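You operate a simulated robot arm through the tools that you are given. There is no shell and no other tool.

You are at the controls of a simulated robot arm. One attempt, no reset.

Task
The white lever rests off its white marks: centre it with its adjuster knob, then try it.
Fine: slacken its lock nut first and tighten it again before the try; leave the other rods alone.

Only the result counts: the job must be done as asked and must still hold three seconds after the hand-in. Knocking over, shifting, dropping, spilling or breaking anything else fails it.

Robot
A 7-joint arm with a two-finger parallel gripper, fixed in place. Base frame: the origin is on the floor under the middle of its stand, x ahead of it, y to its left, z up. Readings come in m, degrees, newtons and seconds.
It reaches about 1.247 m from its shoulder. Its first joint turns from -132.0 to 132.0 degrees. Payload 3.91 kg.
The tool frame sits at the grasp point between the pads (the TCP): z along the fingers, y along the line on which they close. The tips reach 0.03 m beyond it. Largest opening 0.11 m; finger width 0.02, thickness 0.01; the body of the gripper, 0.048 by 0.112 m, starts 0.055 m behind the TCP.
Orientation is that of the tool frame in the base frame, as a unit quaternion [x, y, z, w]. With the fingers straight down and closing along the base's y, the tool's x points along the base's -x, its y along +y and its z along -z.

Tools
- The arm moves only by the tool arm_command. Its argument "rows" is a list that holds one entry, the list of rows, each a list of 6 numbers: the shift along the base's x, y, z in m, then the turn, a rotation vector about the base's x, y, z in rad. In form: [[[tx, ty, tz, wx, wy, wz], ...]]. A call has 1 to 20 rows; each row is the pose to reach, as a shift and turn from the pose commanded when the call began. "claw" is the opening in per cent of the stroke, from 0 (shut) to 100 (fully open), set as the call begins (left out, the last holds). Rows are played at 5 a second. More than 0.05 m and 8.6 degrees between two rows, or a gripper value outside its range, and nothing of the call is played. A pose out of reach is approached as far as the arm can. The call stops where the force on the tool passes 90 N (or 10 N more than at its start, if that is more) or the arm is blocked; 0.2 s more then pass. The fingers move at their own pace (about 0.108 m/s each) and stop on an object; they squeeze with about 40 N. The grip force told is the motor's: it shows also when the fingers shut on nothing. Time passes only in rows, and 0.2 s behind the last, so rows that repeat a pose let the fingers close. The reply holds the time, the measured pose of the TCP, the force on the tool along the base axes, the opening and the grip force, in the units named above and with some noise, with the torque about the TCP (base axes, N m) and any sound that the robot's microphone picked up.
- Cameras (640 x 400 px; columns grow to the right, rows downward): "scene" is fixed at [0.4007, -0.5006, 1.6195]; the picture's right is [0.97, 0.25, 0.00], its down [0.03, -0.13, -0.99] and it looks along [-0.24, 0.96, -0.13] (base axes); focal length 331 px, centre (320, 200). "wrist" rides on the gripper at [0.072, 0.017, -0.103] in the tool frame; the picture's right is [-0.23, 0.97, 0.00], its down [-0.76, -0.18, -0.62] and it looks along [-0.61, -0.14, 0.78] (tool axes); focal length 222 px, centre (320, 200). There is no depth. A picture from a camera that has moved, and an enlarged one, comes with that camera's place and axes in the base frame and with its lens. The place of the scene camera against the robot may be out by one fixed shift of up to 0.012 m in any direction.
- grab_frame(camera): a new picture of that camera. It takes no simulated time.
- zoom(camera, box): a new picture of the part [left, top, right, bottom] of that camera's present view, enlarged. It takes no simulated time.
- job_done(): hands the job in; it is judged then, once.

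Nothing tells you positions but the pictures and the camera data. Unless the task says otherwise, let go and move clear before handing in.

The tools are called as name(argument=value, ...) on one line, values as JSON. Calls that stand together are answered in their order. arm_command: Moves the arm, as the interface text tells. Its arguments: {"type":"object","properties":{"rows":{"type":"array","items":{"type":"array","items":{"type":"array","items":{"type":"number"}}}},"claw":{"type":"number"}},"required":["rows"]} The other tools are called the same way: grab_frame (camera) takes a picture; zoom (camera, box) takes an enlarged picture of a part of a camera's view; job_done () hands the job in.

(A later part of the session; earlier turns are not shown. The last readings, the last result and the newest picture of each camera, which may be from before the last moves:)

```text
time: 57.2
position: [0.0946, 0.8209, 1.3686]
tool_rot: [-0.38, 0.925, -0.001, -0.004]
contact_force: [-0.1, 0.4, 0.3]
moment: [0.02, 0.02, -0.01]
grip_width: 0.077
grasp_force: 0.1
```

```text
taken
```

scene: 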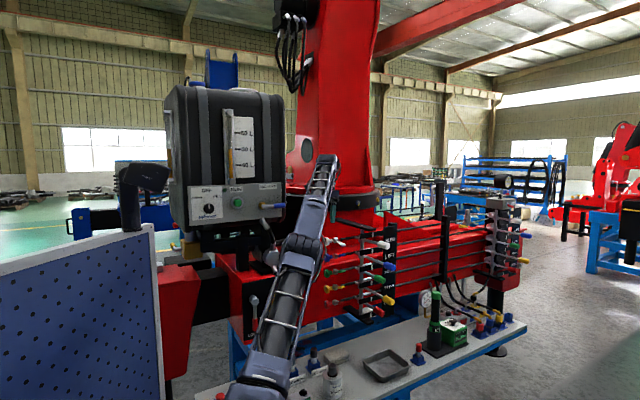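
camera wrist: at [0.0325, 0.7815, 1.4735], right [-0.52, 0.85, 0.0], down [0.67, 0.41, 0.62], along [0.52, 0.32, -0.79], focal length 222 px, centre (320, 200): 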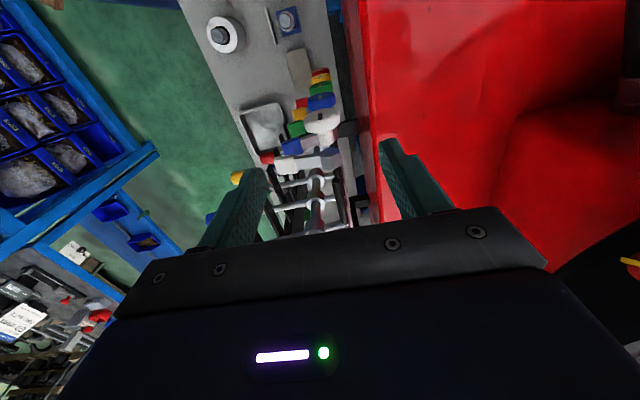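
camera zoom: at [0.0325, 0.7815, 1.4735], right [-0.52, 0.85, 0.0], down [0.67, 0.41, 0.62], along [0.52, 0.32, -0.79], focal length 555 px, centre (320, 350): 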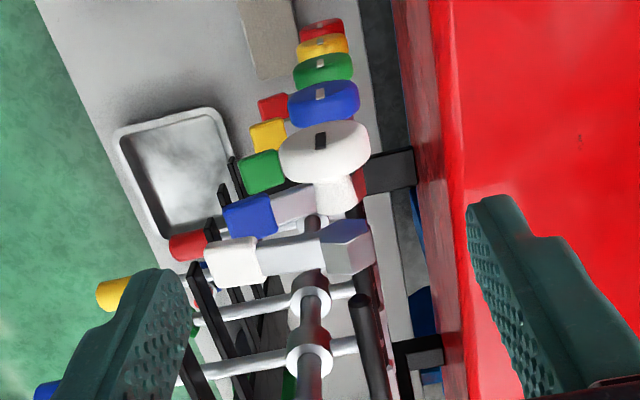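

The knob's predicted position matches the picture within a pixel or two. Descending over it.

arm_command(rows=[[[0.0003, 0.001, -0.022, 0, 0, 0], [0.0007, 0.002, -0.044, 0, 0, 0], [0.0007, 0.002, -0.066, 0, 0, 0], [0.0007, 0.002, -0.088, 0, 0, 0], [0.0007, 0.002, -0.1106, 0, 0, 0], [0.0007, 0.002, -0.1106, 0, 0, 0]]])

zoom(camera="wrist", box=[200, 60, 440, 220])

```text
time: 58.6
position: [0.096, 0.8258, 1.2603]
tool_rot: [-0.379, 0.925, 0.0, -0.005]
contact_force: [0.1, -1.1, -0.5]
moment: [0.0, 0.01, 0.01]
grip_width: 0.0771
grasp_force: 0.0
```

```text
2.50 times, centred on (320, 140) of wrist
camera zoom: at [0.0336, 0.7856, 1.3647], right [-0.52, 0.85, 0.0], down [0.67, 0.41, 0.62], along [0.52, 0.32, -0.79], focal length 555 px, centre (320, 350)
```

zoom: 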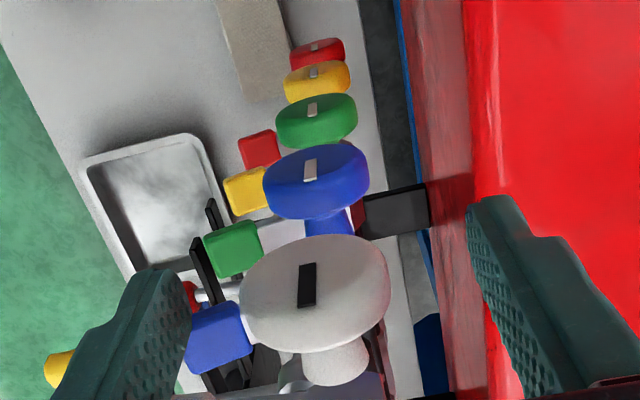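

The disc (about 37 mm) is centred between the fingers. Closing on it.

arm_command(rows=[[[0, 0, 0, 0, 0, 0], [0, 0, 0, 0, 0, 0], [0, 0, 0, 0, 0, 0], [0, 0, 0, 0, 0, 0]]], claw=0)

zoom(camera="wrist", box=[200, 60, 440, 220])

zoom(camera="scene", box=[310, 210, 430, 300])

```text
time: 59.6
position: [0.0957, 0.8248, 1.26]
tool_rot: [-0.381, 0.925, 0.0, -0.004]
contact_force: [5.5, -13.9, -5.8]
moment: [-0.17, 0.01, -0.04]
grip_width: 0.0354
grasp_force: 44.6
```

```text
2.50 times, centred on (320, 140) of wrist
camera zoom: at [0.0339, 0.7853, 1.3649], right [-0.52, 0.85, 0.0], down [0.67, 0.41, 0.62], along [0.52, 0.32, -0.79], focal length 555 px, centre (320, 350)
```

zoom: 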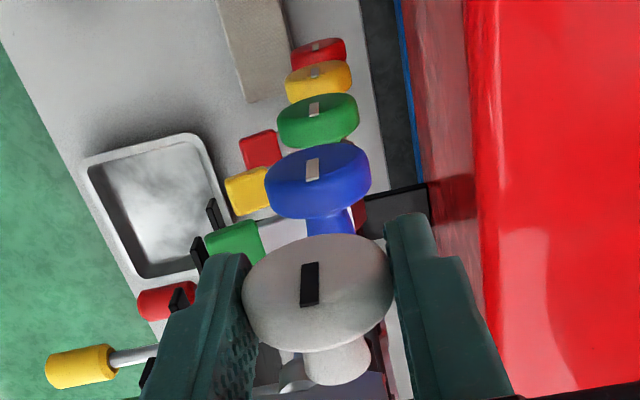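

```text
4.44 times, centred on (370, 255) of scene
camera zoom: at [0.4007, -0.5006, 1.6195], right [0.97, 0.25, 0.0], down [0.03, -0.13, -0.99], along [-0.24, 0.96, -0.13], focal length 1471 px, centre (98, -44)
```

zoom: 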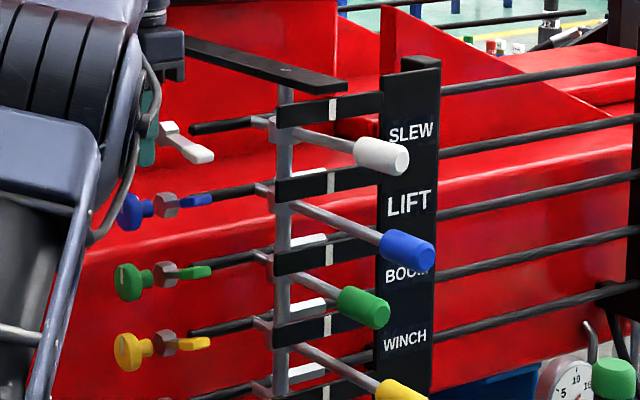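

The knob is gripped, and the scene camera has a clear view of the white lever at the same time. I'll turn the knob 45° clockwise (seen from its end) as a trial, then compare the lever.

arm_command(rows=[[[0.0007, -0.0007, 0, 0.0694, 0.0694, 0], [0.0014, -0.0014, -0.0002, 0.1388, 0.1388, 0], [0.0021, -0.0021, -0.0004, 0.2083, 0.2083, 0], [0.0027, -0.0027, -0.0008, 0.2777, 0.2777, 0], [0.0033, -0.0033, -0.0012, 0.3471, 0.3471, 0], [0.004, -0.004, -0.0017, 0.4165, 0.4165, 0], [0.0045, -0.0045, -0.0023, 0.4859, 0.4859, 0], [0.005, -0.005, -0.0029, 0.5553, 0.5553, 0], [0.005, -0.005, -0.0029, 0.5553, 0.5553, 0]]])

zoom(camera="wrist", box=[200, 60, 440, 220])

zoom(camera="scene", box=[310, 210, 430, 300])

```text
time: 61.6
position: [0.1018, 0.8197, 1.2565]
tool_rot: [-0.353, 0.853, 0.353, -0.151]
contact_force: [11.0, -14.0, -5.0]
moment: [-0.13, -0.03, -0.05]
grip_width: 0.0356
grasp_force: 44.9
```

```text
2.50 times, centred on (320, 140) of wrist
camera zoom: at [0.0946, 0.7245, 1.3434], right [-0.32, 0.65, 0.69], down [0.94, 0.14, 0.31], along [0.1, 0.75, -0.66], focal length 555 px, centre (320, 350)
```

zoom: 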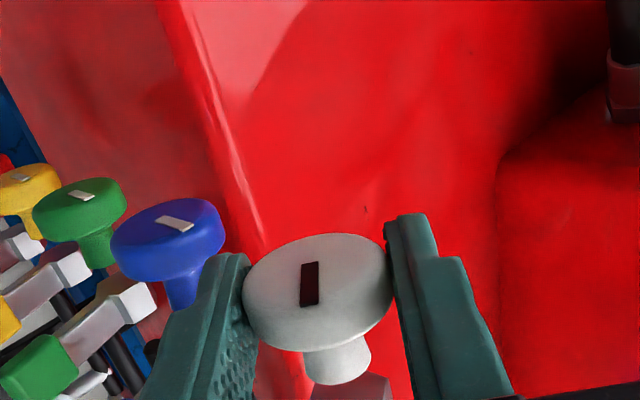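

```text
4.44 times, centred on (370, 255) of scene
camera zoom: at [0.4007, -0.5006, 1.6195], right [0.97, 0.25, 0.0], down [0.03, -0.13, -0.99], along [-0.24, 0.96, -0.13], focal length 1471 px, centre (98, -44)
```

zoom: 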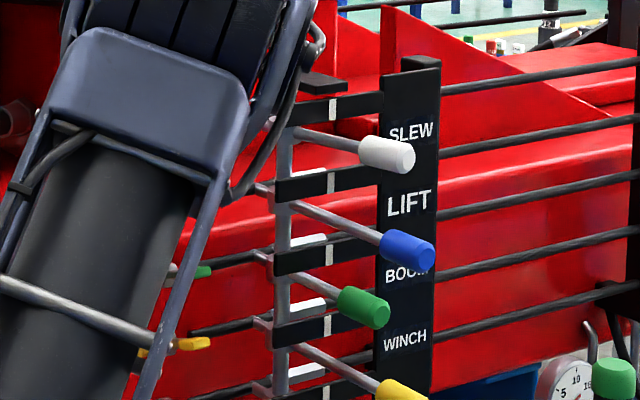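

The lever moved about 6 px further right (roughly +2.5°), away from its mark; aligned should be near (380,165) in that zoom. So the knob must go counter-clockwise by something like 195° from here; I'll swing back up 60° now.

arm_command(rows=[[[-0.0006, 0.0006, 0.0008, -0.0926, -0.0926, 0], [-0.0014, 0.0014, 0.0015, -0.1851, -0.1851, 0], [-0.0022, 0.0022, 0.0021, -0.2777, -0.2777, 0], [-0.003, 0.003, 0.0025, -0.3702, -0.3702, 0], [-0.0039, 0.0039, 0.0027, -0.4628, -0.4628, 0], [-0.0047, 0.0047, 0.0028, -0.5553, -0.5553, 0], [-0.0057, 0.0057, 0.0027, -0.6479, -0.6479, 0], [-0.0065, 0.0065, 0.0025, -0.7404, -0.7404, 0], [-0.0065, 0.0065, 0.0025, -0.7404, -0.7404, 0]]])

zoom(camera="wrist", box=[200, 60, 440, 220])

zoom(camera="scene", box=[310, 210, 430, 300])

```text
time: 63.6
position: [0.0946, 0.827, 1.2592]
tool_rot: [-0.377, 0.917, -0.12, 0.045]
contact_force: [3.8, -9.3, 3.1]
moment: [-0.54, 0.46, -0.25]
grip_width: 0.0353
grasp_force: 45.0
```

```text
2.50 times, centred on (320, 140) of wrist
camera zoom: at [0.0133, 0.8055, 1.357], right [-0.5, 0.83, -0.25], down [0.55, 0.53, 0.64], along [0.66, 0.18, -0.72], focal length 555 px, centre (320, 350)
```

zoom: 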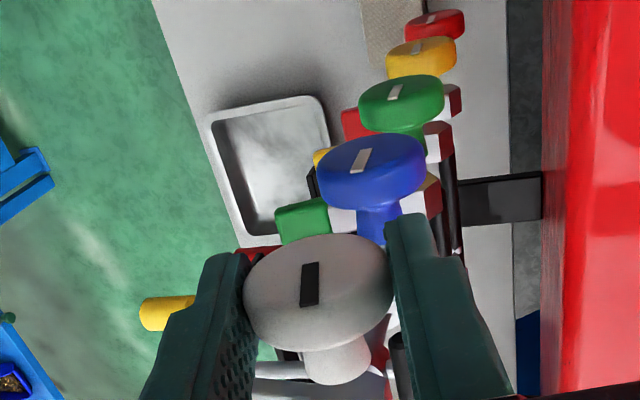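

```text
4.44 times, centred on (370, 255) of scene
camera zoom: at [0.4007, -0.5006, 1.6195], right [0.97, 0.25, 0.0], down [0.03, -0.13, -0.99], along [-0.24, 0.96, -0.13], focal length 1471 px, centre (98, -44)
```

zoom: 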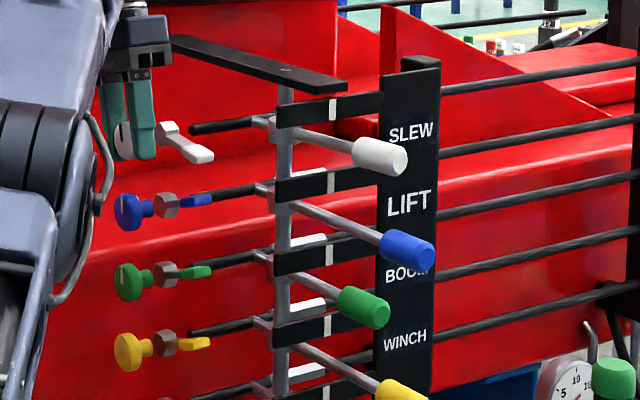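

Direction confirmed: the tip moved back left to about (398,158). I'll open, swing the hand back around the knob to the front and regrip.

arm_command(rows=[[[0, 0, 0, 0, 0, 0], [0.0009, -0.0009, 0.0002, 0.0926, 0.0926, 0], [0.0017, -0.0017, 0.0003, 0.1851, 0.1851, 0], [0.0026, -0.0026, 0.0002, 0.2777, 0.2777, 0], [0.0035, -0.0035, 0, 0.3702, 0.3702, 0], [0.0043, -0.0043, -0.0004, 0.4628, 0.4628, 0], [0.0051, -0.0051, -0.0009, 0.5553, 0.5553, 0], [0.0058, -0.0058, -0.0016, 0.6479, 0.6479, 0], [0.0065, -0.0065, -0.0025, 0.7404, 0.7404, 0], [0.0065, -0.0065, -0.0025, 0.7404, 0.7404, 0]]], claw=45)

zoom(camera="wrist", box=[200, 60, 440, 220])

```text
time: 65.8
position: [0.1014, 0.8184, 1.2578]
tool_rot: [-0.353, 0.853, 0.354, -0.152]
contact_force: [0.4, 0.1, -1.0]
moment: [0.0, 0.03, 0.01]
grip_width: 0.0494
grasp_force: 0.1
```

```text
2.50 times, centred on (320, 140) of wrist
camera zoom: at [0.0944, 0.7239, 1.3434], right [-0.32, 0.65, 0.69], down [0.94, 0.14, 0.3], along [0.1, 0.75, -0.66], focal length 555 px, centre (320, 350)
```

zoom: 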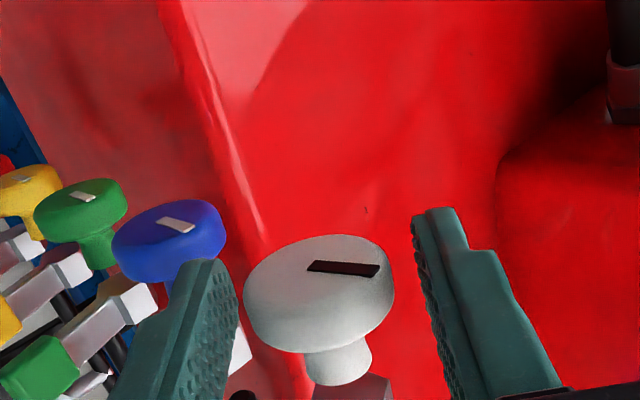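

The knob kept its turn and the fingers are clear of everything. Gripping again and swinging up another 60°.

arm_command(rows=[[[0, 0, 0, 0, 0, 0], [0, 0, 0, 0, 0, 0], [0, 0, 0, 0, 0, 0], [-0.0006, 0.0006, 0.0008, -0.0926, -0.0926, 0], [-0.0014, 0.0014, 0.0015, -0.1851, -0.1851, 0], [-0.0022, 0.0022, 0.0021, -0.2777, -0.2777, 0], [-0.003, 0.003, 0.0025, -0.3702, -0.3702, 0], [-0.0039, 0.0039, 0.0027, -0.4628, -0.4628, 0], [-0.0047, 0.0047, 0.0028, -0.5553, -0.5553, 0], [-0.0057, 0.0057, 0.0027, -0.6479, -0.6479, 0], [-0.0065, 0.0065, 0.0025, -0.7404, -0.7404, 0], [-0.0065, 0.0065, 0.0025, -0.7404, -0.7404, 0]]], claw=0)

zoom(camera="wrist", box=[200, 60, 440, 220])

zoom(camera="scene", box=[310, 210, 430, 300])

```text
time: 68.4
position: [0.0933, 0.8255, 1.2603]
tool_rot: [-0.376, 0.917, -0.121, 0.046]
contact_force: [-7.0, 12.5, 16.7]
moment: [-0.08, 0.23, -0.11]
grip_width: 0.035
grasp_force: 45.2
```

```text
2.50 times, centred on (320, 140) of wrist
camera zoom: at [0.0128, 0.8051, 1.3571], right [-0.5, 0.83, -0.25], down [0.55, 0.53, 0.64], along [0.67, 0.18, -0.72], focal length 555 px, centre (320, 350)
```

zoom: 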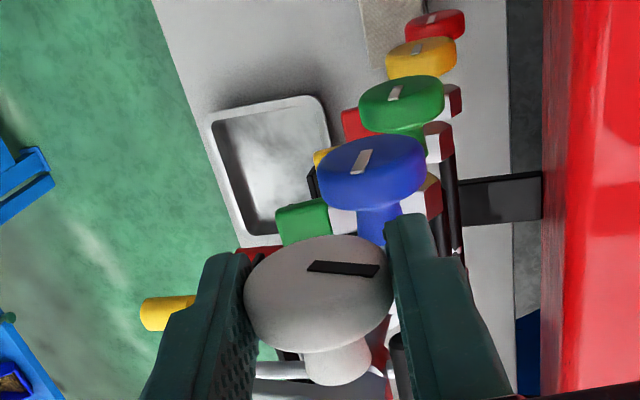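

```text
4.44 times, centred on (370, 255) of scene
camera zoom: at [0.4007, -0.5006, 1.6195], right [0.97, 0.25, 0.0], down [0.03, -0.13, -0.99], along [-0.24, 0.96, -0.13], focal length 1471 px, centre (98, -44)
```

zoom: 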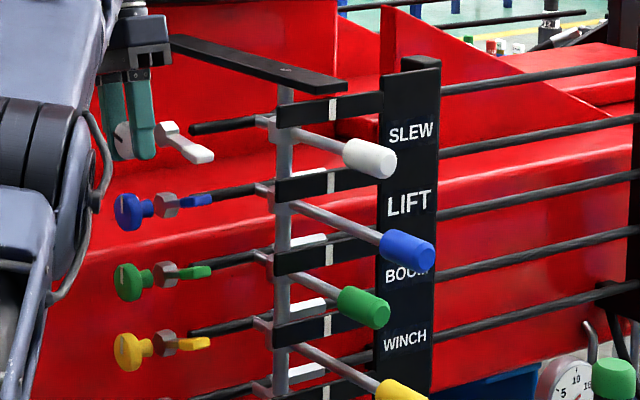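

The tip is now at about (387,162), and my estimate of the aligned position is around (381–383,165), so it's close. I'll take high zooms of all levers and marks to measure precisely.

zoom(camera="scene", box=[350, 222, 400, 253])

zoom(camera="scene", box=[350, 240, 400, 271])

zoom(camera="scene", box=[350, 256, 400, 287])

zoom(camera="scene", box=[350, 272, 400, 303])

```text
12.80 times, centred on (375, 238) of scene
camera zoom: at [0.4007, -0.5006, 1.6195], right [0.97, 0.25, 0.0], down [0.03, -0.13, -0.99], along [-0.24, 0.96, -0.13], focal length 4237 px, centre (-384, -280)
```

zoom: 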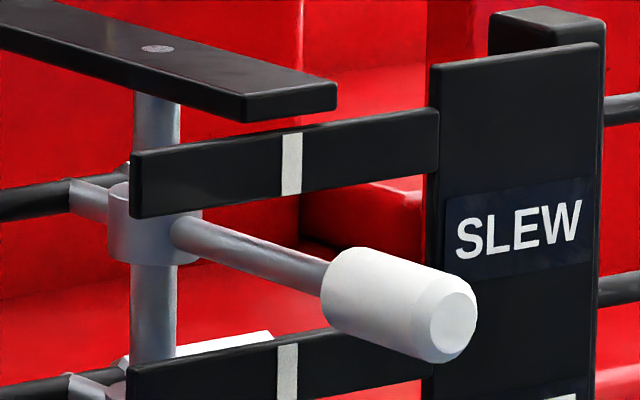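

```text
12.80 times, centred on (375, 256) of scene
camera zoom: at [0.4007, -0.5006, 1.6195], right [0.97, 0.25, 0.0], down [0.03, -0.13, -0.99], along [-0.24, 0.96, -0.13], focal length 4237 px, centre (-384, -510)
```

zoom: 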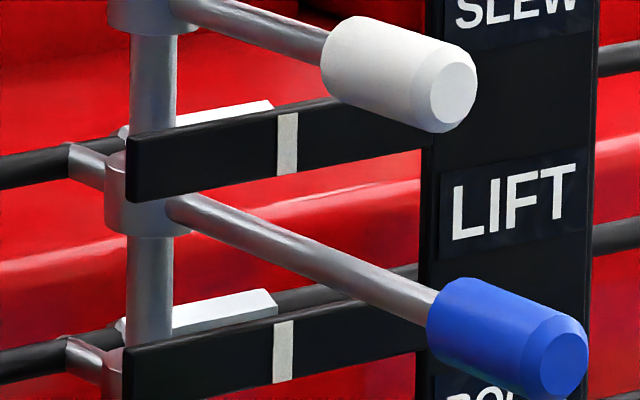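

```text
12.80 times, centred on (375, 272) of scene
camera zoom: at [0.4007, -0.5006, 1.6195], right [0.97, 0.25, 0.0], down [0.03, -0.13, -0.99], along [-0.24, 0.96, -0.13], focal length 4237 px, centre (-384, -715)
```

zoom: 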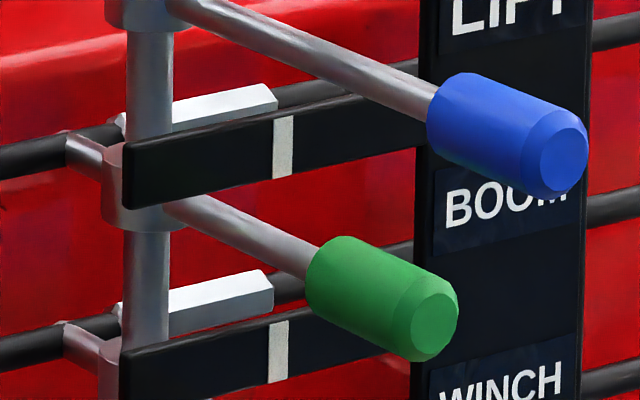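

```text
12.80 times, centred on (375, 288) of scene
camera zoom: at [0.4007, -0.5006, 1.6195], right [0.97, 0.25, 0.0], down [0.03, -0.13, -0.99], along [-0.24, 0.96, -0.13], focal length 4237 px, centre (-384, -920)
```

zoom: 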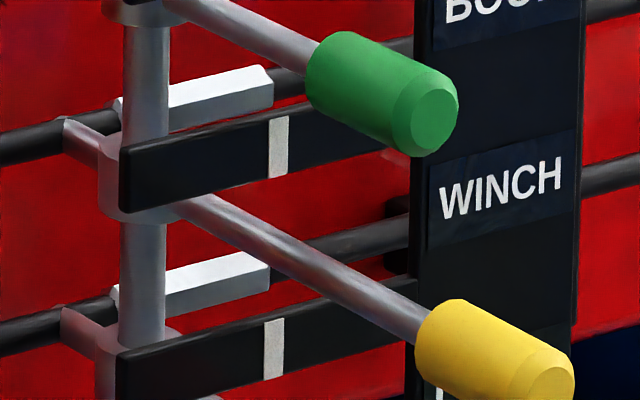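

The white lever is now nearly parallel to the others. I'll magnify the crossing under each mark (white, blue, green, yellow) to compare exactly.

zoom(camera="scene", box=[360, 231, 386, 247])

zoom(camera="scene", box=[360, 247, 386, 263])

zoom(camera="scene", box=[360, 263, 386, 279])

zoom(camera="scene", box=[360, 279, 386, 295])

```text
16.00 times, centred on (373, 239) of scene
camera zoom: at [0.4007, -0.5006, 1.6195], right [0.97, 0.25, 0.0], down [0.03, -0.13, -0.99], along [-0.24, 0.96, -0.13], focal length 5296 px, centre (-528, -424)
```

zoom: 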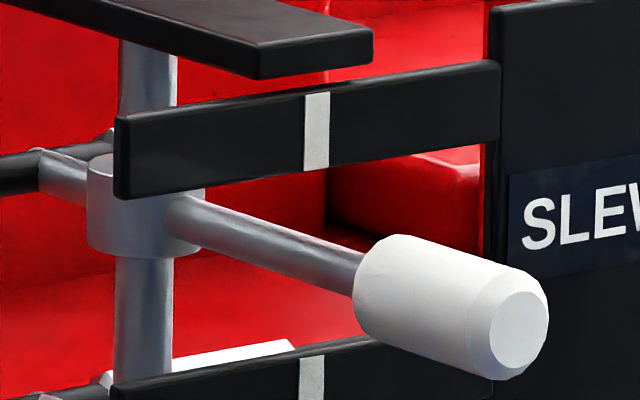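

```text
16.00 times, centred on (373, 255) of scene
camera zoom: at [0.4007, -0.5006, 1.6195], right [0.97, 0.25, 0.0], down [0.03, -0.13, -0.99], along [-0.24, 0.96, -0.13], focal length 5296 px, centre (-528, -680)
```

zoom: 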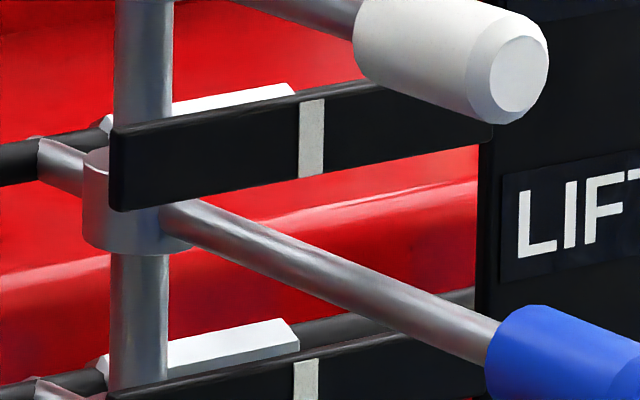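

```text
16.00 times, centred on (373, 271) of scene
camera zoom: at [0.4007, -0.5006, 1.6195], right [0.97, 0.25, 0.0], down [0.03, -0.13, -0.99], along [-0.24, 0.96, -0.13], focal length 5296 px, centre (-528, -936)
```

zoom: 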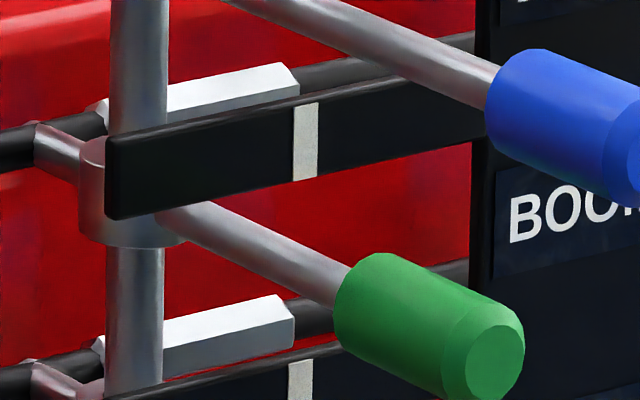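

```text
16.00 times, centred on (373, 287) of scene
camera zoom: at [0.4007, -0.5006, 1.6195], right [0.97, 0.25, 0.0], down [0.03, -0.13, -0.99], along [-0.24, 0.96, -0.13], focal length 5296 px, centre (-528, -1192)
```

zoom: 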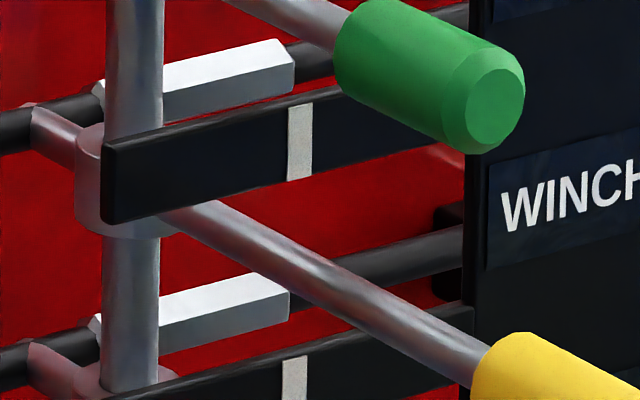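

By these measurements the white lever is within about half a degree of where the others sit under their marks. One more magnification for finer numbers.

zoom(camera="scene", box=[366, 236, 380, 245])

zoom(camera="scene", box=[366, 252, 380, 261])

zoom(camera="scene", box=[366, 269, 380, 278])

zoom(camera="scene", box=[366, 285, 380, 294])

```text
16.00 times, centred on (373, 240) of scene
camera zoom: at [0.4007, -0.5006, 1.6195], right [0.97, 0.25, 0.0], down [0.03, -0.13, -0.99], along [-0.24, 0.96, -0.13], focal length 5296 px, centre (-528, -448)
```

zoom: 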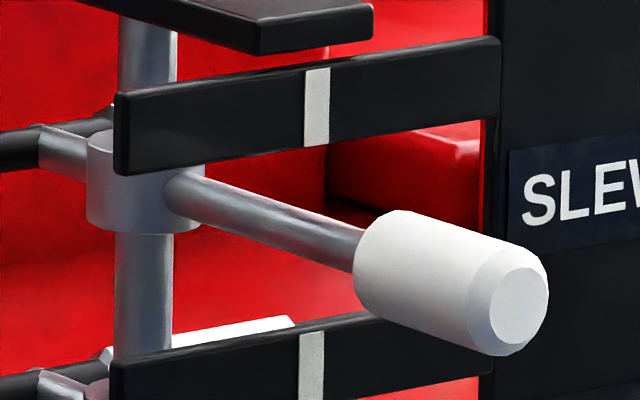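

```text
16.00 times, centred on (373, 256) of scene
camera zoom: at [0.4007, -0.5006, 1.6195], right [0.97, 0.25, 0.0], down [0.03, -0.13, -0.99], along [-0.24, 0.96, -0.13], focal length 5296 px, centre (-528, -704)
```

zoom: 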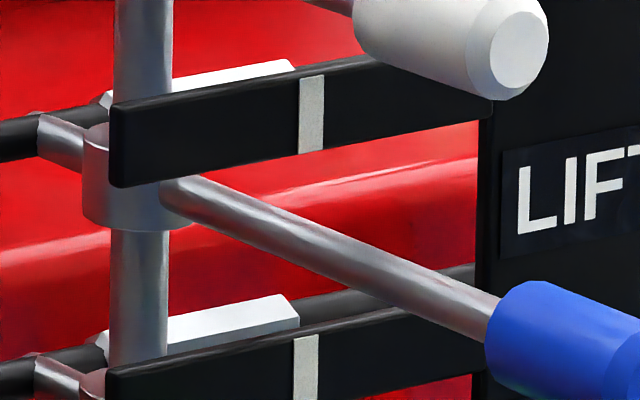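

```text
16.00 times, centred on (373, 274) of scene
camera zoom: at [0.4007, -0.5006, 1.6195], right [0.97, 0.25, 0.0], down [0.03, -0.13, -0.99], along [-0.24, 0.96, -0.13], focal length 5296 px, centre (-528, -976)
```

zoom: 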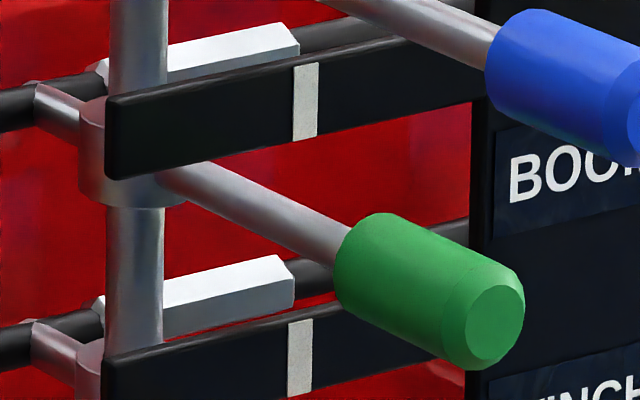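

```text
16.00 times, centred on (373, 290) of scene
camera zoom: at [0.4007, -0.5006, 1.6195], right [0.97, 0.25, 0.0], down [0.03, -0.13, -0.99], along [-0.24, 0.96, -0.13], focal length 5296 px, centre (-528, -1232)
```

zoom: 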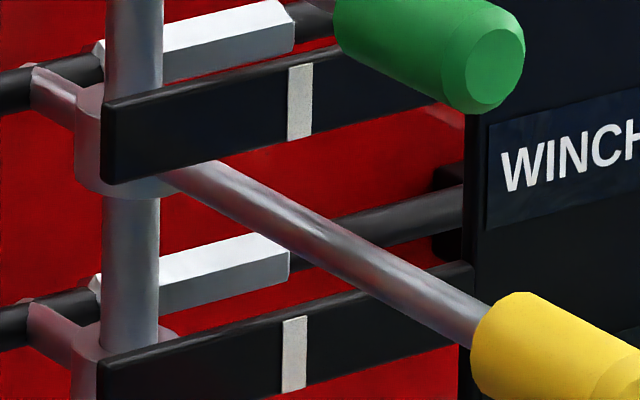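

The scene view alone leaves about ±1° of doubt, so I'll measure with the wrist camera from a spot in the lever's own plane. First I release the knob and lift clear.

arm_command(rows=[[[0, 0, 0, 0, 0, 0], [0, 0, 0, 0, 0, 0], [-0.002, 0.002, 0.02, 0, 0, 0], [-0.004, 0.004, 0.045, 0, 0, 0], [-0.004, 0.004, 0.07, 0.06, 0.06, 0], [0.0, 0.0, 0.095, 0.12, 0.12, 0], [0.01, -0.01, 0.12, 0.18, 0.18, 0], [0.03, -0.03, 0.14, 0.24, 0.24, 0], [0.055, -0.05, 0.155, 0.3, 0.3, 0], [0.085, -0.06, 0.165, 0.36, 0.36, 0], [0.115, -0.065, 0.17, 0.43, 0.43, 0]]], claw=50)

zoom(camera="scene", box=[360, 231, 386, 247])

```text
time: 70.8
position: [0.2078, 0.7616, 1.4278]
tool_rot: [-0.376, 0.91, 0.16, -0.071]
contact_force: [-0.5, -0.1, -0.1]
moment: [0.02, -0.08, -0.02]
grip_width: 0.0549
grasp_force: 0.0
out of reach, approached as far as the arm can: row 4, 5, 6, 7
```

```text
16.00 times, centred on (373, 239) of scene
camera zoom: at [0.4007, -0.5006, 1.6195], right [0.97, 0.25, 0.0], down [0.03, -0.13, -0.99], along [-0.24, 0.96, -0.13], focal length 5296 px, centre (-528, -424)
```

zoom: 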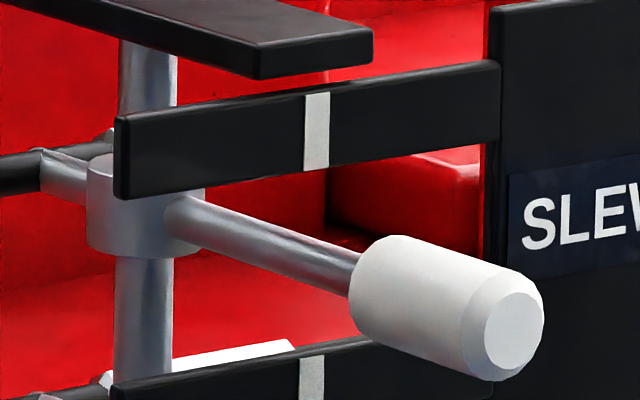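

After release the lever settled a touch further left. Now rolling the hand +90° so the camera can look along the lever's plane.

arm_command(rows=[[[0, 0, 0, -0.0327, 0.0311, -0.1229], [0, 0, 0, -0.0654, 0.0622, -0.2458], [0, 0, 0, -0.0981, 0.0933, -0.3687], [0, 0, 0, -0.1308, 0.1244, -0.4916], [0, 0, 0, -0.1635, 0.1555, -0.6145], [0, 0, 0, -0.1962, 0.1866, -0.7374], [0, 0, 0, -0.2289, 0.2177, -0.8603], [0, 0, 0, -0.2616, 0.2488, -0.9832], [0, 0, 0, -0.2943, 0.2799, -1.1061], [0, 0, 0, -0.327, 0.311, -1.229], [0, 0, 0, -0.3597, 0.3421, -1.3519], [0, 0, 0, -0.392, 0.3736, -1.4752]]])

```text
time: 73.4
position: [0.209, 0.7592, 1.4302]
tool_rot: [0.38, 0.909, 0.061, -0.163]
contact_force: [0.9, 0.8, 0.3]
moment: [-0.01, 0.02, -0.03]
grip_width: 0.0549
grasp_force: 0.0
```

Moving to a viewpoint in the plane of the post and mark (camera at u≈0.80), above and in front of the white lever.

arm_command(rows=[[[0.0272, -0.0272, 0, 0.0462, 0.0462, 0], [0.0544, -0.0544, 0, 0.0924, 0.0924, 0], [0.0816, -0.0816, 0, 0.1386, 0.1386, 0], [0.109, -0.109, 0, 0.1848, 0.1848, 0], [0.1262, -0.0917, -0.0075, 0.231, 0.231, 0], [0.1434, -0.0745, -0.015, 0.2772, 0.2772, 0], [0.1606, -0.0573, -0.0225, 0.3234, 0.3234, 0], [0.1777, -0.0402, -0.03, 0.37, 0.37, 0], [0.1777, -0.0402, -0.03, 0.37, 0.37, 0]]])

grab_frame(camera="wrist")

grab_frame(camera="scene")

```text
time: 75.4
position: [0.3869, 0.7222, 1.4001]
tool_rot: [0.347, 0.836, 0.158, -0.394]
contact_force: [0.6, -0.2, 0.4]
moment: [0.0, 0.01, 0.05]
grip_width: 0.0548
grasp_force: 0.1
```

```text
taken
camera wrist: at [0.4235, 0.7104, 1.522], right [0.79, 0.59, -0.18], down [0.56, -0.81, -0.18], along [-0.26, 0.04, -0.97], focal length 222 px, centre (320, 200)
```

wrist: 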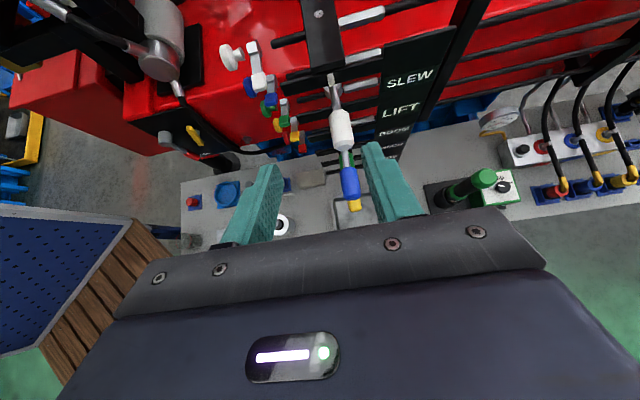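

```text
taken
```

scene: 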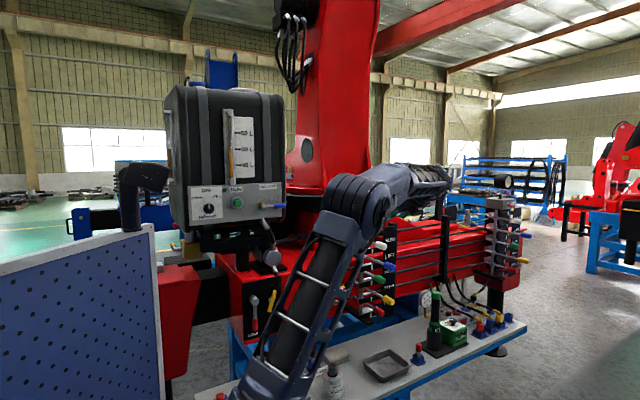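

All five levers now line up in one column from this viewpoint. Zooming in on the white lever, its mark and the ones beneath.

zoom(camera="wrist", box=[290, 60, 390, 220])

zoom(camera="wrist", box=[310, 60, 366, 95])

zoom(camera="wrist", box=[310, 90, 374, 130])

zoom(camera="wrist", box=[310, 130, 390, 180])

```text
2.50 times, centred on (340, 140) of wrist
camera zoom: at [0.4235, 0.7104, 1.522], right [0.79, 0.59, -0.18], down [0.56, -0.81, -0.18], along [-0.26, 0.04, -0.97], focal length 555 px, centre (270, 350)
```

zoom: 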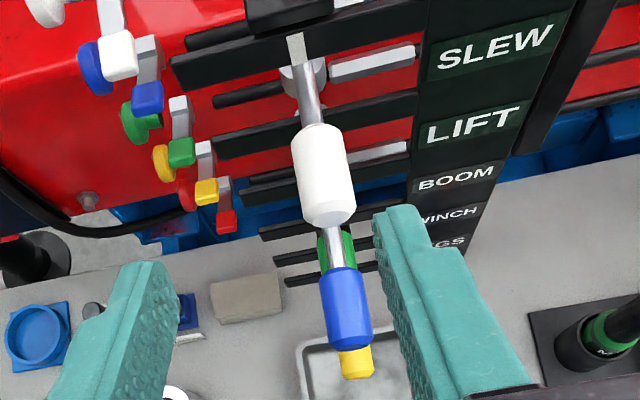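

```text
11.43 times, centred on (338, 78) of wrist
camera zoom: at [0.4235, 0.7104, 1.522], right [0.79, 0.59, -0.18], down [0.56, -0.81, -0.18], along [-0.26, 0.04, -0.97], focal length 2538 px, centre (114, 1600)
```

zoom: 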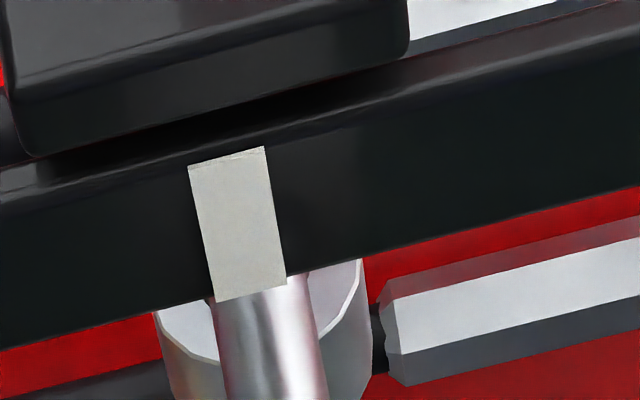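

```text
10.00 times, centred on (342, 110) of wrist
camera zoom: at [0.4235, 0.7104, 1.522], right [0.79, 0.59, -0.18], down [0.56, -0.81, -0.18], along [-0.26, 0.04, -0.97], focal length 2221 px, centre (100, 1100)
```

zoom: 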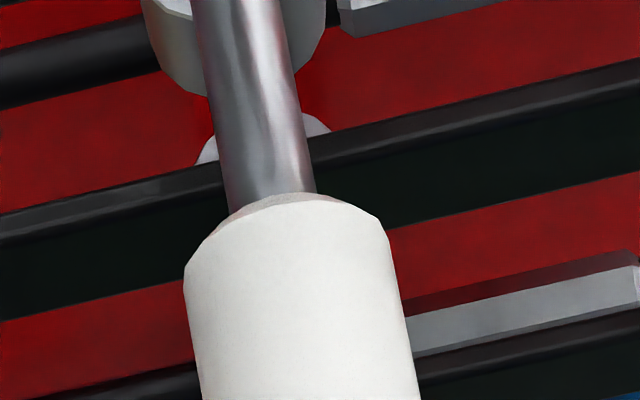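

```text
8.00 times, centred on (350, 155) of wrist
camera zoom: at [0.4235, 0.7104, 1.522], right [0.79, 0.59, -0.18], down [0.56, -0.81, -0.18], along [-0.26, 0.04, -0.97], focal length 1777 px, centre (80, 560)
```

zoom: 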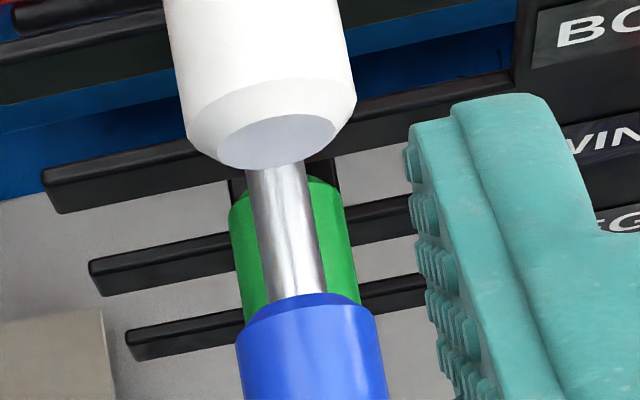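

From the in-plane view the white lever is still about 0.8° toward +u (+1.2 mm at the mark) while blue, green and yellow sit right on their marks. Roughly 11° more counter-clockwise on the knob; I'll go back to it.

arm_command(rows=[[[-0.0172, -0.0172, 0.0075, -0.0462, -0.0462, 0], [-0.0344, -0.0344, 0.015, -0.0924, -0.0924, 0], [-0.0516, -0.0516, 0.0225, -0.1386, -0.1386, 0], [-0.0688, -0.0688, 0.03, -0.1848, -0.1848, 0], [-0.096, -0.0416, 0.03, -0.231, -0.231, 0], [-0.1232, -0.0144, 0.03, -0.2772, -0.2772, 0], [-0.1504, 0.0128, 0.03, -0.3234, -0.3234, 0], [-0.1777, 0.0402, 0.03, -0.37, -0.37, 0]]], claw=60)

arm_command(rows=[[[0, 0, 0, 0.0327, -0.0311, 0.1229], [0, 0, 0, 0.0654, -0.0622, 0.2458], [0, 0, 0, 0.0981, -0.0933, 0.3687], [0, 0, 0, 0.1308, -0.1244, 0.4916], [0, 0, 0, 0.1635, -0.1555, 0.6145], [0, 0, 0, 0.1962, -0.1866, 0.7374], [0, 0, 0, 0.2289, -0.2177, 0.8603], [0, 0, 0, 0.2616, -0.2488, 0.9832], [0, 0, 0, 0.2943, -0.2799, 1.1061], [0, 0, 0, 0.327, -0.311, 1.229], [0, 0, 0, 0.3597, -0.3421, 1.3519], [0, 0, 0, 0.392, -0.3736, 1.4752]]])

```text
time: 77.2
position: [0.2097, 0.7615, 1.4326]
tool_rot: [0.38, 0.909, 0.063, -0.162]
contact_force: [1.1, -0.1, 0.4]
moment: [0.02, 0.07, -0.03]
grip_width: 0.066
grasp_force: 0.2
```

```text
time: 79.8
position: [0.2079, 0.7607, 1.4295]
tool_rot: [-0.376, 0.91, 0.16, -0.07]
contact_force: [0.0, -1.7, -0.4]
moment: [-0.01, 0.03, 0.02]
grip_width: 0.0664
grasp_force: 0.0
```

Back in knob-gripping orientation. Approaching the knob along the 70° radial direction.

arm_command(rows=[[[-0.022, 0.009, -0.015, 0, 0, 0], [-0.044, 0.018, -0.03, 0, 0, 0], [-0.066, 0.027, -0.05, 0, 0, 0], [-0.0865, 0.036, -0.0761, 0, 0, 0], [-0.0926, 0.0421, -0.0997, 0, 0, 0], [-0.0987, 0.0482, -0.1234, 0, 0, 0], [-0.1048, 0.0543, -0.147, 0, 0, 0], [-0.1108, 0.0604, -0.1706, 0, 0, 0], [-0.1108, 0.0604, -0.1706, 0, 0, 0]]])

zoom(camera="wrist", box=[200, 60, 440, 220])

```text
time: 81.8
position: [0.0988, 0.8216, 1.2587]
tool_rot: [-0.376, 0.91, 0.159, -0.07]
contact_force: [-1.1, 1.1, -0.4]
moment: [0.03, 0.0, 0.0]
grip_width: 0.066
grasp_force: 0.0
```

```text
2.50 times, centred on (320, 140) of wrist
camera zoom: at [0.0627, 0.7565, 1.3626], right [-0.48, 0.81, 0.33], down [0.81, 0.27, 0.52], along [0.33, 0.52, -0.79], focal length 555 px, centre (320, 350)
```

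zoom: 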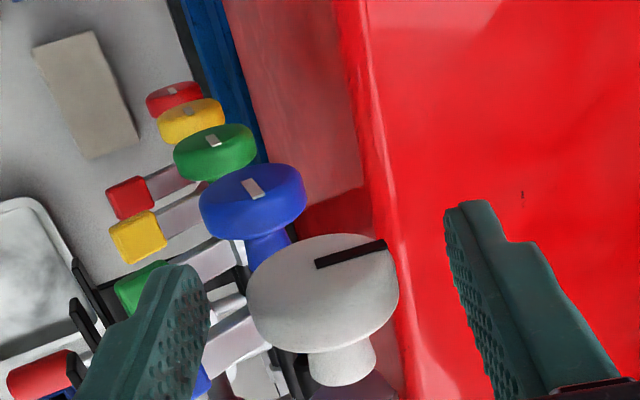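

Gripping and giving 11° counter-clockwise.

arm_command(rows=[[[0, 0, 0, 0, 0, 0], [0, 0, 0, 0, 0, 0], [0, 0, 0, 0, 0, 0], [-0.0004, 0.0004, 0.0002, -0.0453, -0.0453, 0], [-0.0009, 0.0009, 0.0003, -0.0905, -0.0905, 0], [-0.0013, 0.0013, 0.0005, -0.1358, -0.1358, 0], [-0.0013, 0.0013, 0.0005, -0.1358, -0.1358, 0]]], claw=0)

zoom(camera="scene", box=[360, 231, 386, 247])

zoom(camera="wrist", box=[200, 60, 440, 220])

```text
time: 83.4
position: [0.0977, 0.8251, 1.2594]
tool_rot: [-0.38, 0.922, 0.071, -0.034]
contact_force: [-3.5, 13.1, 2.9]
moment: [0.33, -0.19, 0.09]
grip_width: 0.0352
grasp_force: 45.0
```

```text
16.00 times, centred on (373, 239) of scene
camera zoom: at [0.4007, -0.5006, 1.6195], right [0.97, 0.25, 0.0], down [0.03, -0.13, -0.99], along [-0.24, 0.96, -0.13], focal length 5296 px, centre (-528, -424)
```

zoom: 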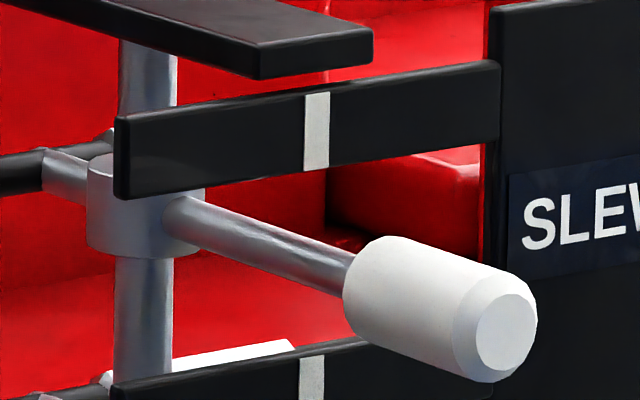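

```text
2.50 times, centred on (320, 140) of wrist
camera zoom: at [0.0464, 0.7728, 1.3655], right [-0.52, 0.84, 0.15], down [0.74, 0.35, 0.58], along [0.44, 0.41, -0.8], focal length 555 px, centre (320, 350)
```

zoom: 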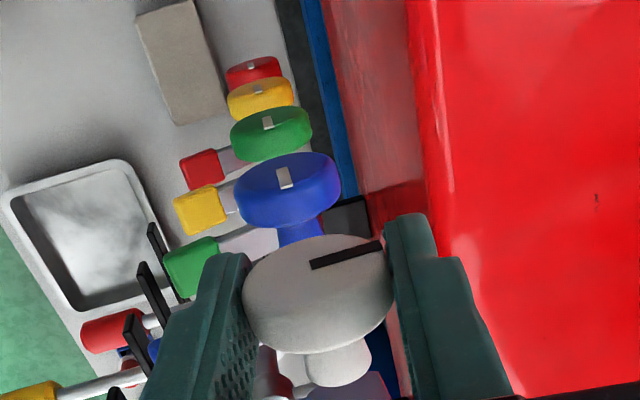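

The tip moved by the wanted amount (about 0.8°). Now I'll release, retreat, and go back to the nut paddle to tighten it.

arm_command(rows=[[[0, 0, 0, 0, 0, 0], [0, 0, 0, 0, 0, 0], [0.0033, -0.0033, 0.03, 0, 0, 0], [0.0066, -0.0066, 0.06, 0.03, 0.03, 0], [0.01, -0.01, 0.09, 0.06, 0.06, 0], [0.03, -0.03, 0.12, 0.09, 0.09, 0], [0.055, -0.055, 0.145, 0.12, 0.12, 0], [0.0804, -0.0812, 0.1593, 0.1358, 0.1358, 0]]], claw=50)

zoom(camera="scene", box=[360, 231, 386, 247])

```text
time: 85.2
position: [0.1772, 0.7426, 1.4174]
tool_rot: [-0.377, 0.91, 0.159, -0.072]
contact_force: [-0.7, 0.4, -0.6]
moment: [-0.01, -0.01, 0.02]
grip_width: 0.055
grasp_force: 0.0
```

```text
16.00 times, centred on (373, 239) of scene
camera zoom: at [0.4007, -0.5006, 1.6195], right [0.97, 0.25, 0.0], down [0.03, -0.13, -0.99], along [-0.24, 0.96, -0.13], focal length 5296 px, centre (-528, -424)
```

zoom: 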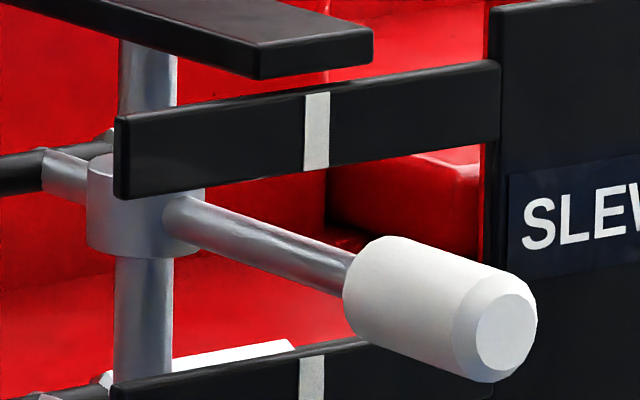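

The lever held position after release. Going back along the known safe path to the front of the paddle, with the fingers only slightly open.

arm_command(rows=[[[0, -0.002, 0, 0.0987, 0.0987, 0], [0.007, -0.004, -0.012, 0.1974, 0.1974, 0], [0.017, -0.006, -0.027, 0.2961, 0.2961, 0], [0.027, -0.008, -0.042, 0.3948, 0.3948, 0], [0.037, -0.01, -0.062, 0.4935, 0.4935, 0], [0.047, -0.01, -0.082, 0.5922, 0.5922, 0], [0.052, -0.01, -0.102, 0.6909, 0.6909, 0], [0.057, -0.01, -0.122, 0.7896, 0.7896, 0], [0.057, -0.01, -0.142, 0.8883, 0.8883, 0], [0.057, -0.01, -0.16, 0.987, 0.987, 0], [0.057, -0.01, -0.16, 0.987, 0.987, 0]]], claw=18)

zoom(camera="wrist", box=[200, 60, 400, 220])

```text
time: 87.6
position: [0.2371, 0.7315, 1.2577]
tool_rot: [-0.247, 0.592, 0.707, -0.298]
contact_force: [0.3, 0.9, 0.2]
moment: [0.01, -0.01, -0.04]
grip_width: 0.02
grasp_force: 0.0
```

```text
2.50 times, centred on (300, 140) of wrist
camera zoom: at [0.2603, 0.605, 1.2585], right [0.28, 0.04, 0.96], down [0.95, 0.13, -0.29], along [-0.14, 0.99, 0.0], focal length 555 px, centre (370, 350)
```

zoom: 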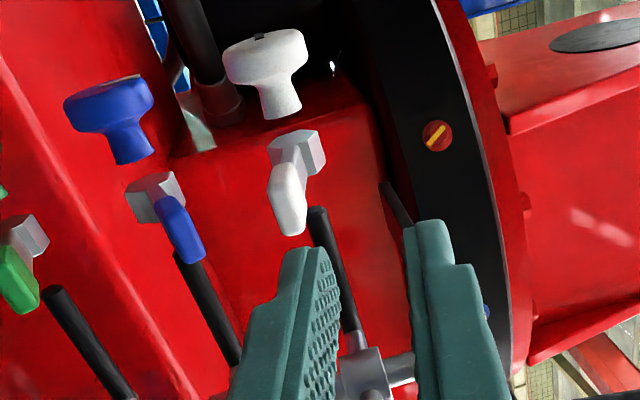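

The view matches the one I left, to about 1 mm. I'll slide in to just before the handle tip and check alignment.

arm_command(rows=[[[-0.01, 0.01, -0.0155, 0, 0, 0], [-0.024, 0.024, -0.0258, 0, 0, 0], [-0.0345, 0.0345, -0.0254, 0, 0, 0], [-0.0345, 0.0345, -0.0254, 0, 0, 0]]])

zoom(camera="wrist", box=[220, 80, 400, 220])

```text
time: 88.6
position: [0.1994, 0.7661, 1.2338]
tool_rot: [-0.248, 0.592, 0.707, -0.297]
contact_force: [-1.0, -0.2, -0.3]
moment: [0.01, -0.04, -0.01]
grip_width: 0.02
grasp_force: 0.1
```

```text
2.86 times, centred on (310, 150) of wrist
camera zoom: at [0.2241, 0.6412, 1.2333], right [0.28, 0.05, 0.96], down [0.95, 0.13, -0.29], along [-0.14, 0.99, 0.0], focal length 635 px, centre (349, 343)
```

zoom: 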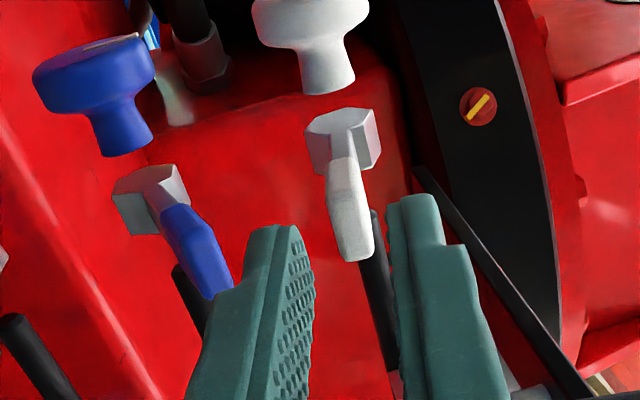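

Alignment is good with about 4–5 mm spare on each side. Sliding in over the handle and closing.

arm_command(rows=[[[-0.0085, 0.0085, 0.002, 0, 0, 0], [-0.017, 0.017, 0.004, 0, 0, 0], [-0.0255, 0.0255, 0.006, 0, 0, 0], [-0.0255, 0.0255, 0.006, 0, 0, 0]]])

zoom(camera="wrist", box=[220, 80, 400, 220])

```text
time: 89.6
position: [0.1744, 0.7929, 1.2406]
tool_rot: [-0.247, 0.592, 0.707, -0.297]
contact_force: [0.3, -0.1, -0.2]
moment: [-0.02, -0.01, -0.02]
grip_width: 0.02
grasp_force: 0.0
```

```text
2.86 times, centred on (310, 150) of wrist
camera zoom: at [0.1987, 0.6667, 1.2395], right [0.28, 0.05, 0.96], down [0.95, 0.13, -0.29], along [-0.14, 0.99, -0.01], focal length 635 px, centre (349, 343)
```

zoom: 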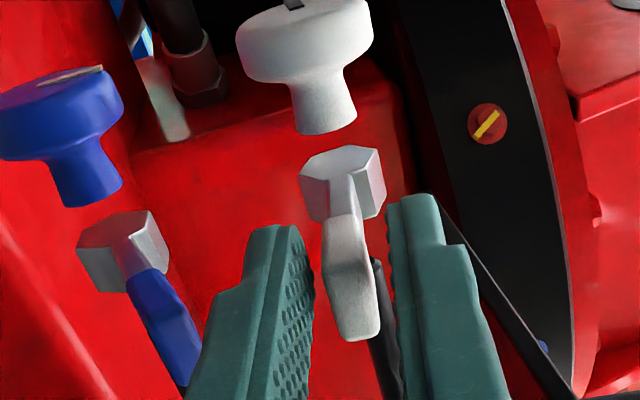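

Centred. Closing and swinging the paddle back up, first 20°.

arm_command(rows=[[[0, 0, 0, 0, 0, 0], [0, 0, 0, 0, 0, 0], [0, 0, 0, 0, 0, 0], [0.0002, -0.0002, 0.0034, -0.0309, -0.0309, 0], [0.0004, -0.0004, 0.0068, -0.0617, -0.0617, 0], [0.0004, -0.0004, 0.0102, -0.0926, -0.0926, 0], [0.0004, -0.0004, 0.0136, -0.1234, -0.1234, 0], [0.0002, -0.0002, 0.017, -0.1543, -0.1543, 0], [0, 0, 0.0203, -0.1851, -0.1851, 0], [-0.0004, 0.0004, 0.0237, -0.216, -0.216, 0], [-0.0008, 0.0008, 0.027, -0.2468, -0.2468, 0]]], claw=0)

zoom(camera="wrist", box=[220, 80, 400, 220])

```text
time: 92.0
position: [0.1733, 0.7938, 1.2657]
tool_rot: [-0.293, 0.707, 0.592, -0.25]
contact_force: [0.4, -0.7, -14.0]
moment: [-0.26, -1.13, -0.15]
grip_width: 0.0094
grasp_force: 45.6
```

```text
2.86 times, centred on (310, 150) of wrist
camera zoom: at [0.194, 0.6715, 1.301], right [0.04, 0.28, 0.96], down [0.99, 0.09, -0.07], along [-0.11, 0.95, -0.28], focal length 635 px, centre (349, 343)
```

zoom: 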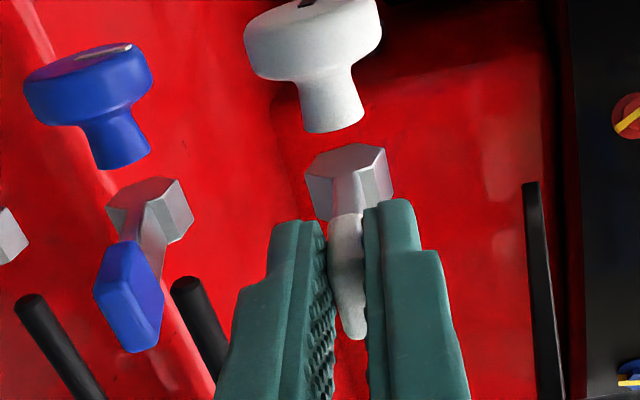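

Turning smoothly. Continuing to the tight stop; the force limit will catch it when it seats.

arm_command(rows=[[[-0.0006, 0.0006, 0.0033, -0.0309, -0.0309, 0], [-0.0013, 0.0013, 0.0066, -0.0617, -0.0617, 0], [-0.0021, 0.0021, 0.0098, -0.0926, -0.0926, 0], [-0.003, 0.003, 0.013, -0.1234, -0.1234, 0], [-0.0035, 0.0035, 0.0149, -0.1419, -0.1419, 0], [-0.0041, 0.0041, 0.0167, -0.1604, -0.1604, 0], [-0.0047, 0.0047, 0.0185, -0.1789, -0.1789, 0], [-0.0054, 0.0054, 0.0203, -0.1974, -0.1974, 0]]])

zoom(camera="wrist", box=[220, 80, 400, 220])

```text
time: 93.8
position: [0.1699, 0.7968, 1.2807]
tool_rot: [-0.324, 0.785, 0.485, -0.21]
contact_force: [22.9, -42.4, -67.0]
moment: [-0.85, -0.62, 0.07]
grip_width: 0.0107
grasp_force: 44.8
```

```text
2.86 times, centred on (310, 150) of wrist
camera zoom: at [0.1808, 0.6855, 1.3436], right [-0.14, 0.47, 0.87], down [0.99, 0.09, 0.11], along [-0.03, 0.88, -0.48], focal length 635 px, centre (349, 343)
```

zoom: 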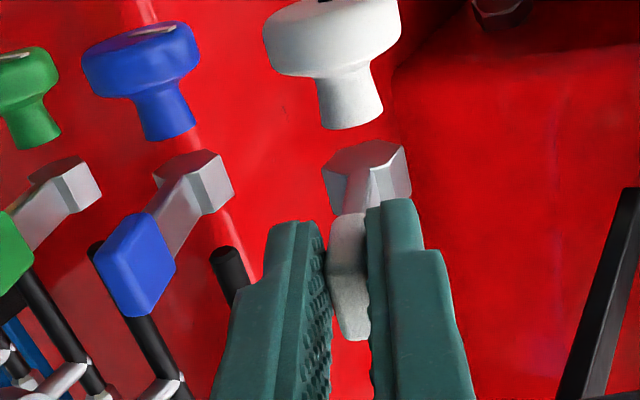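

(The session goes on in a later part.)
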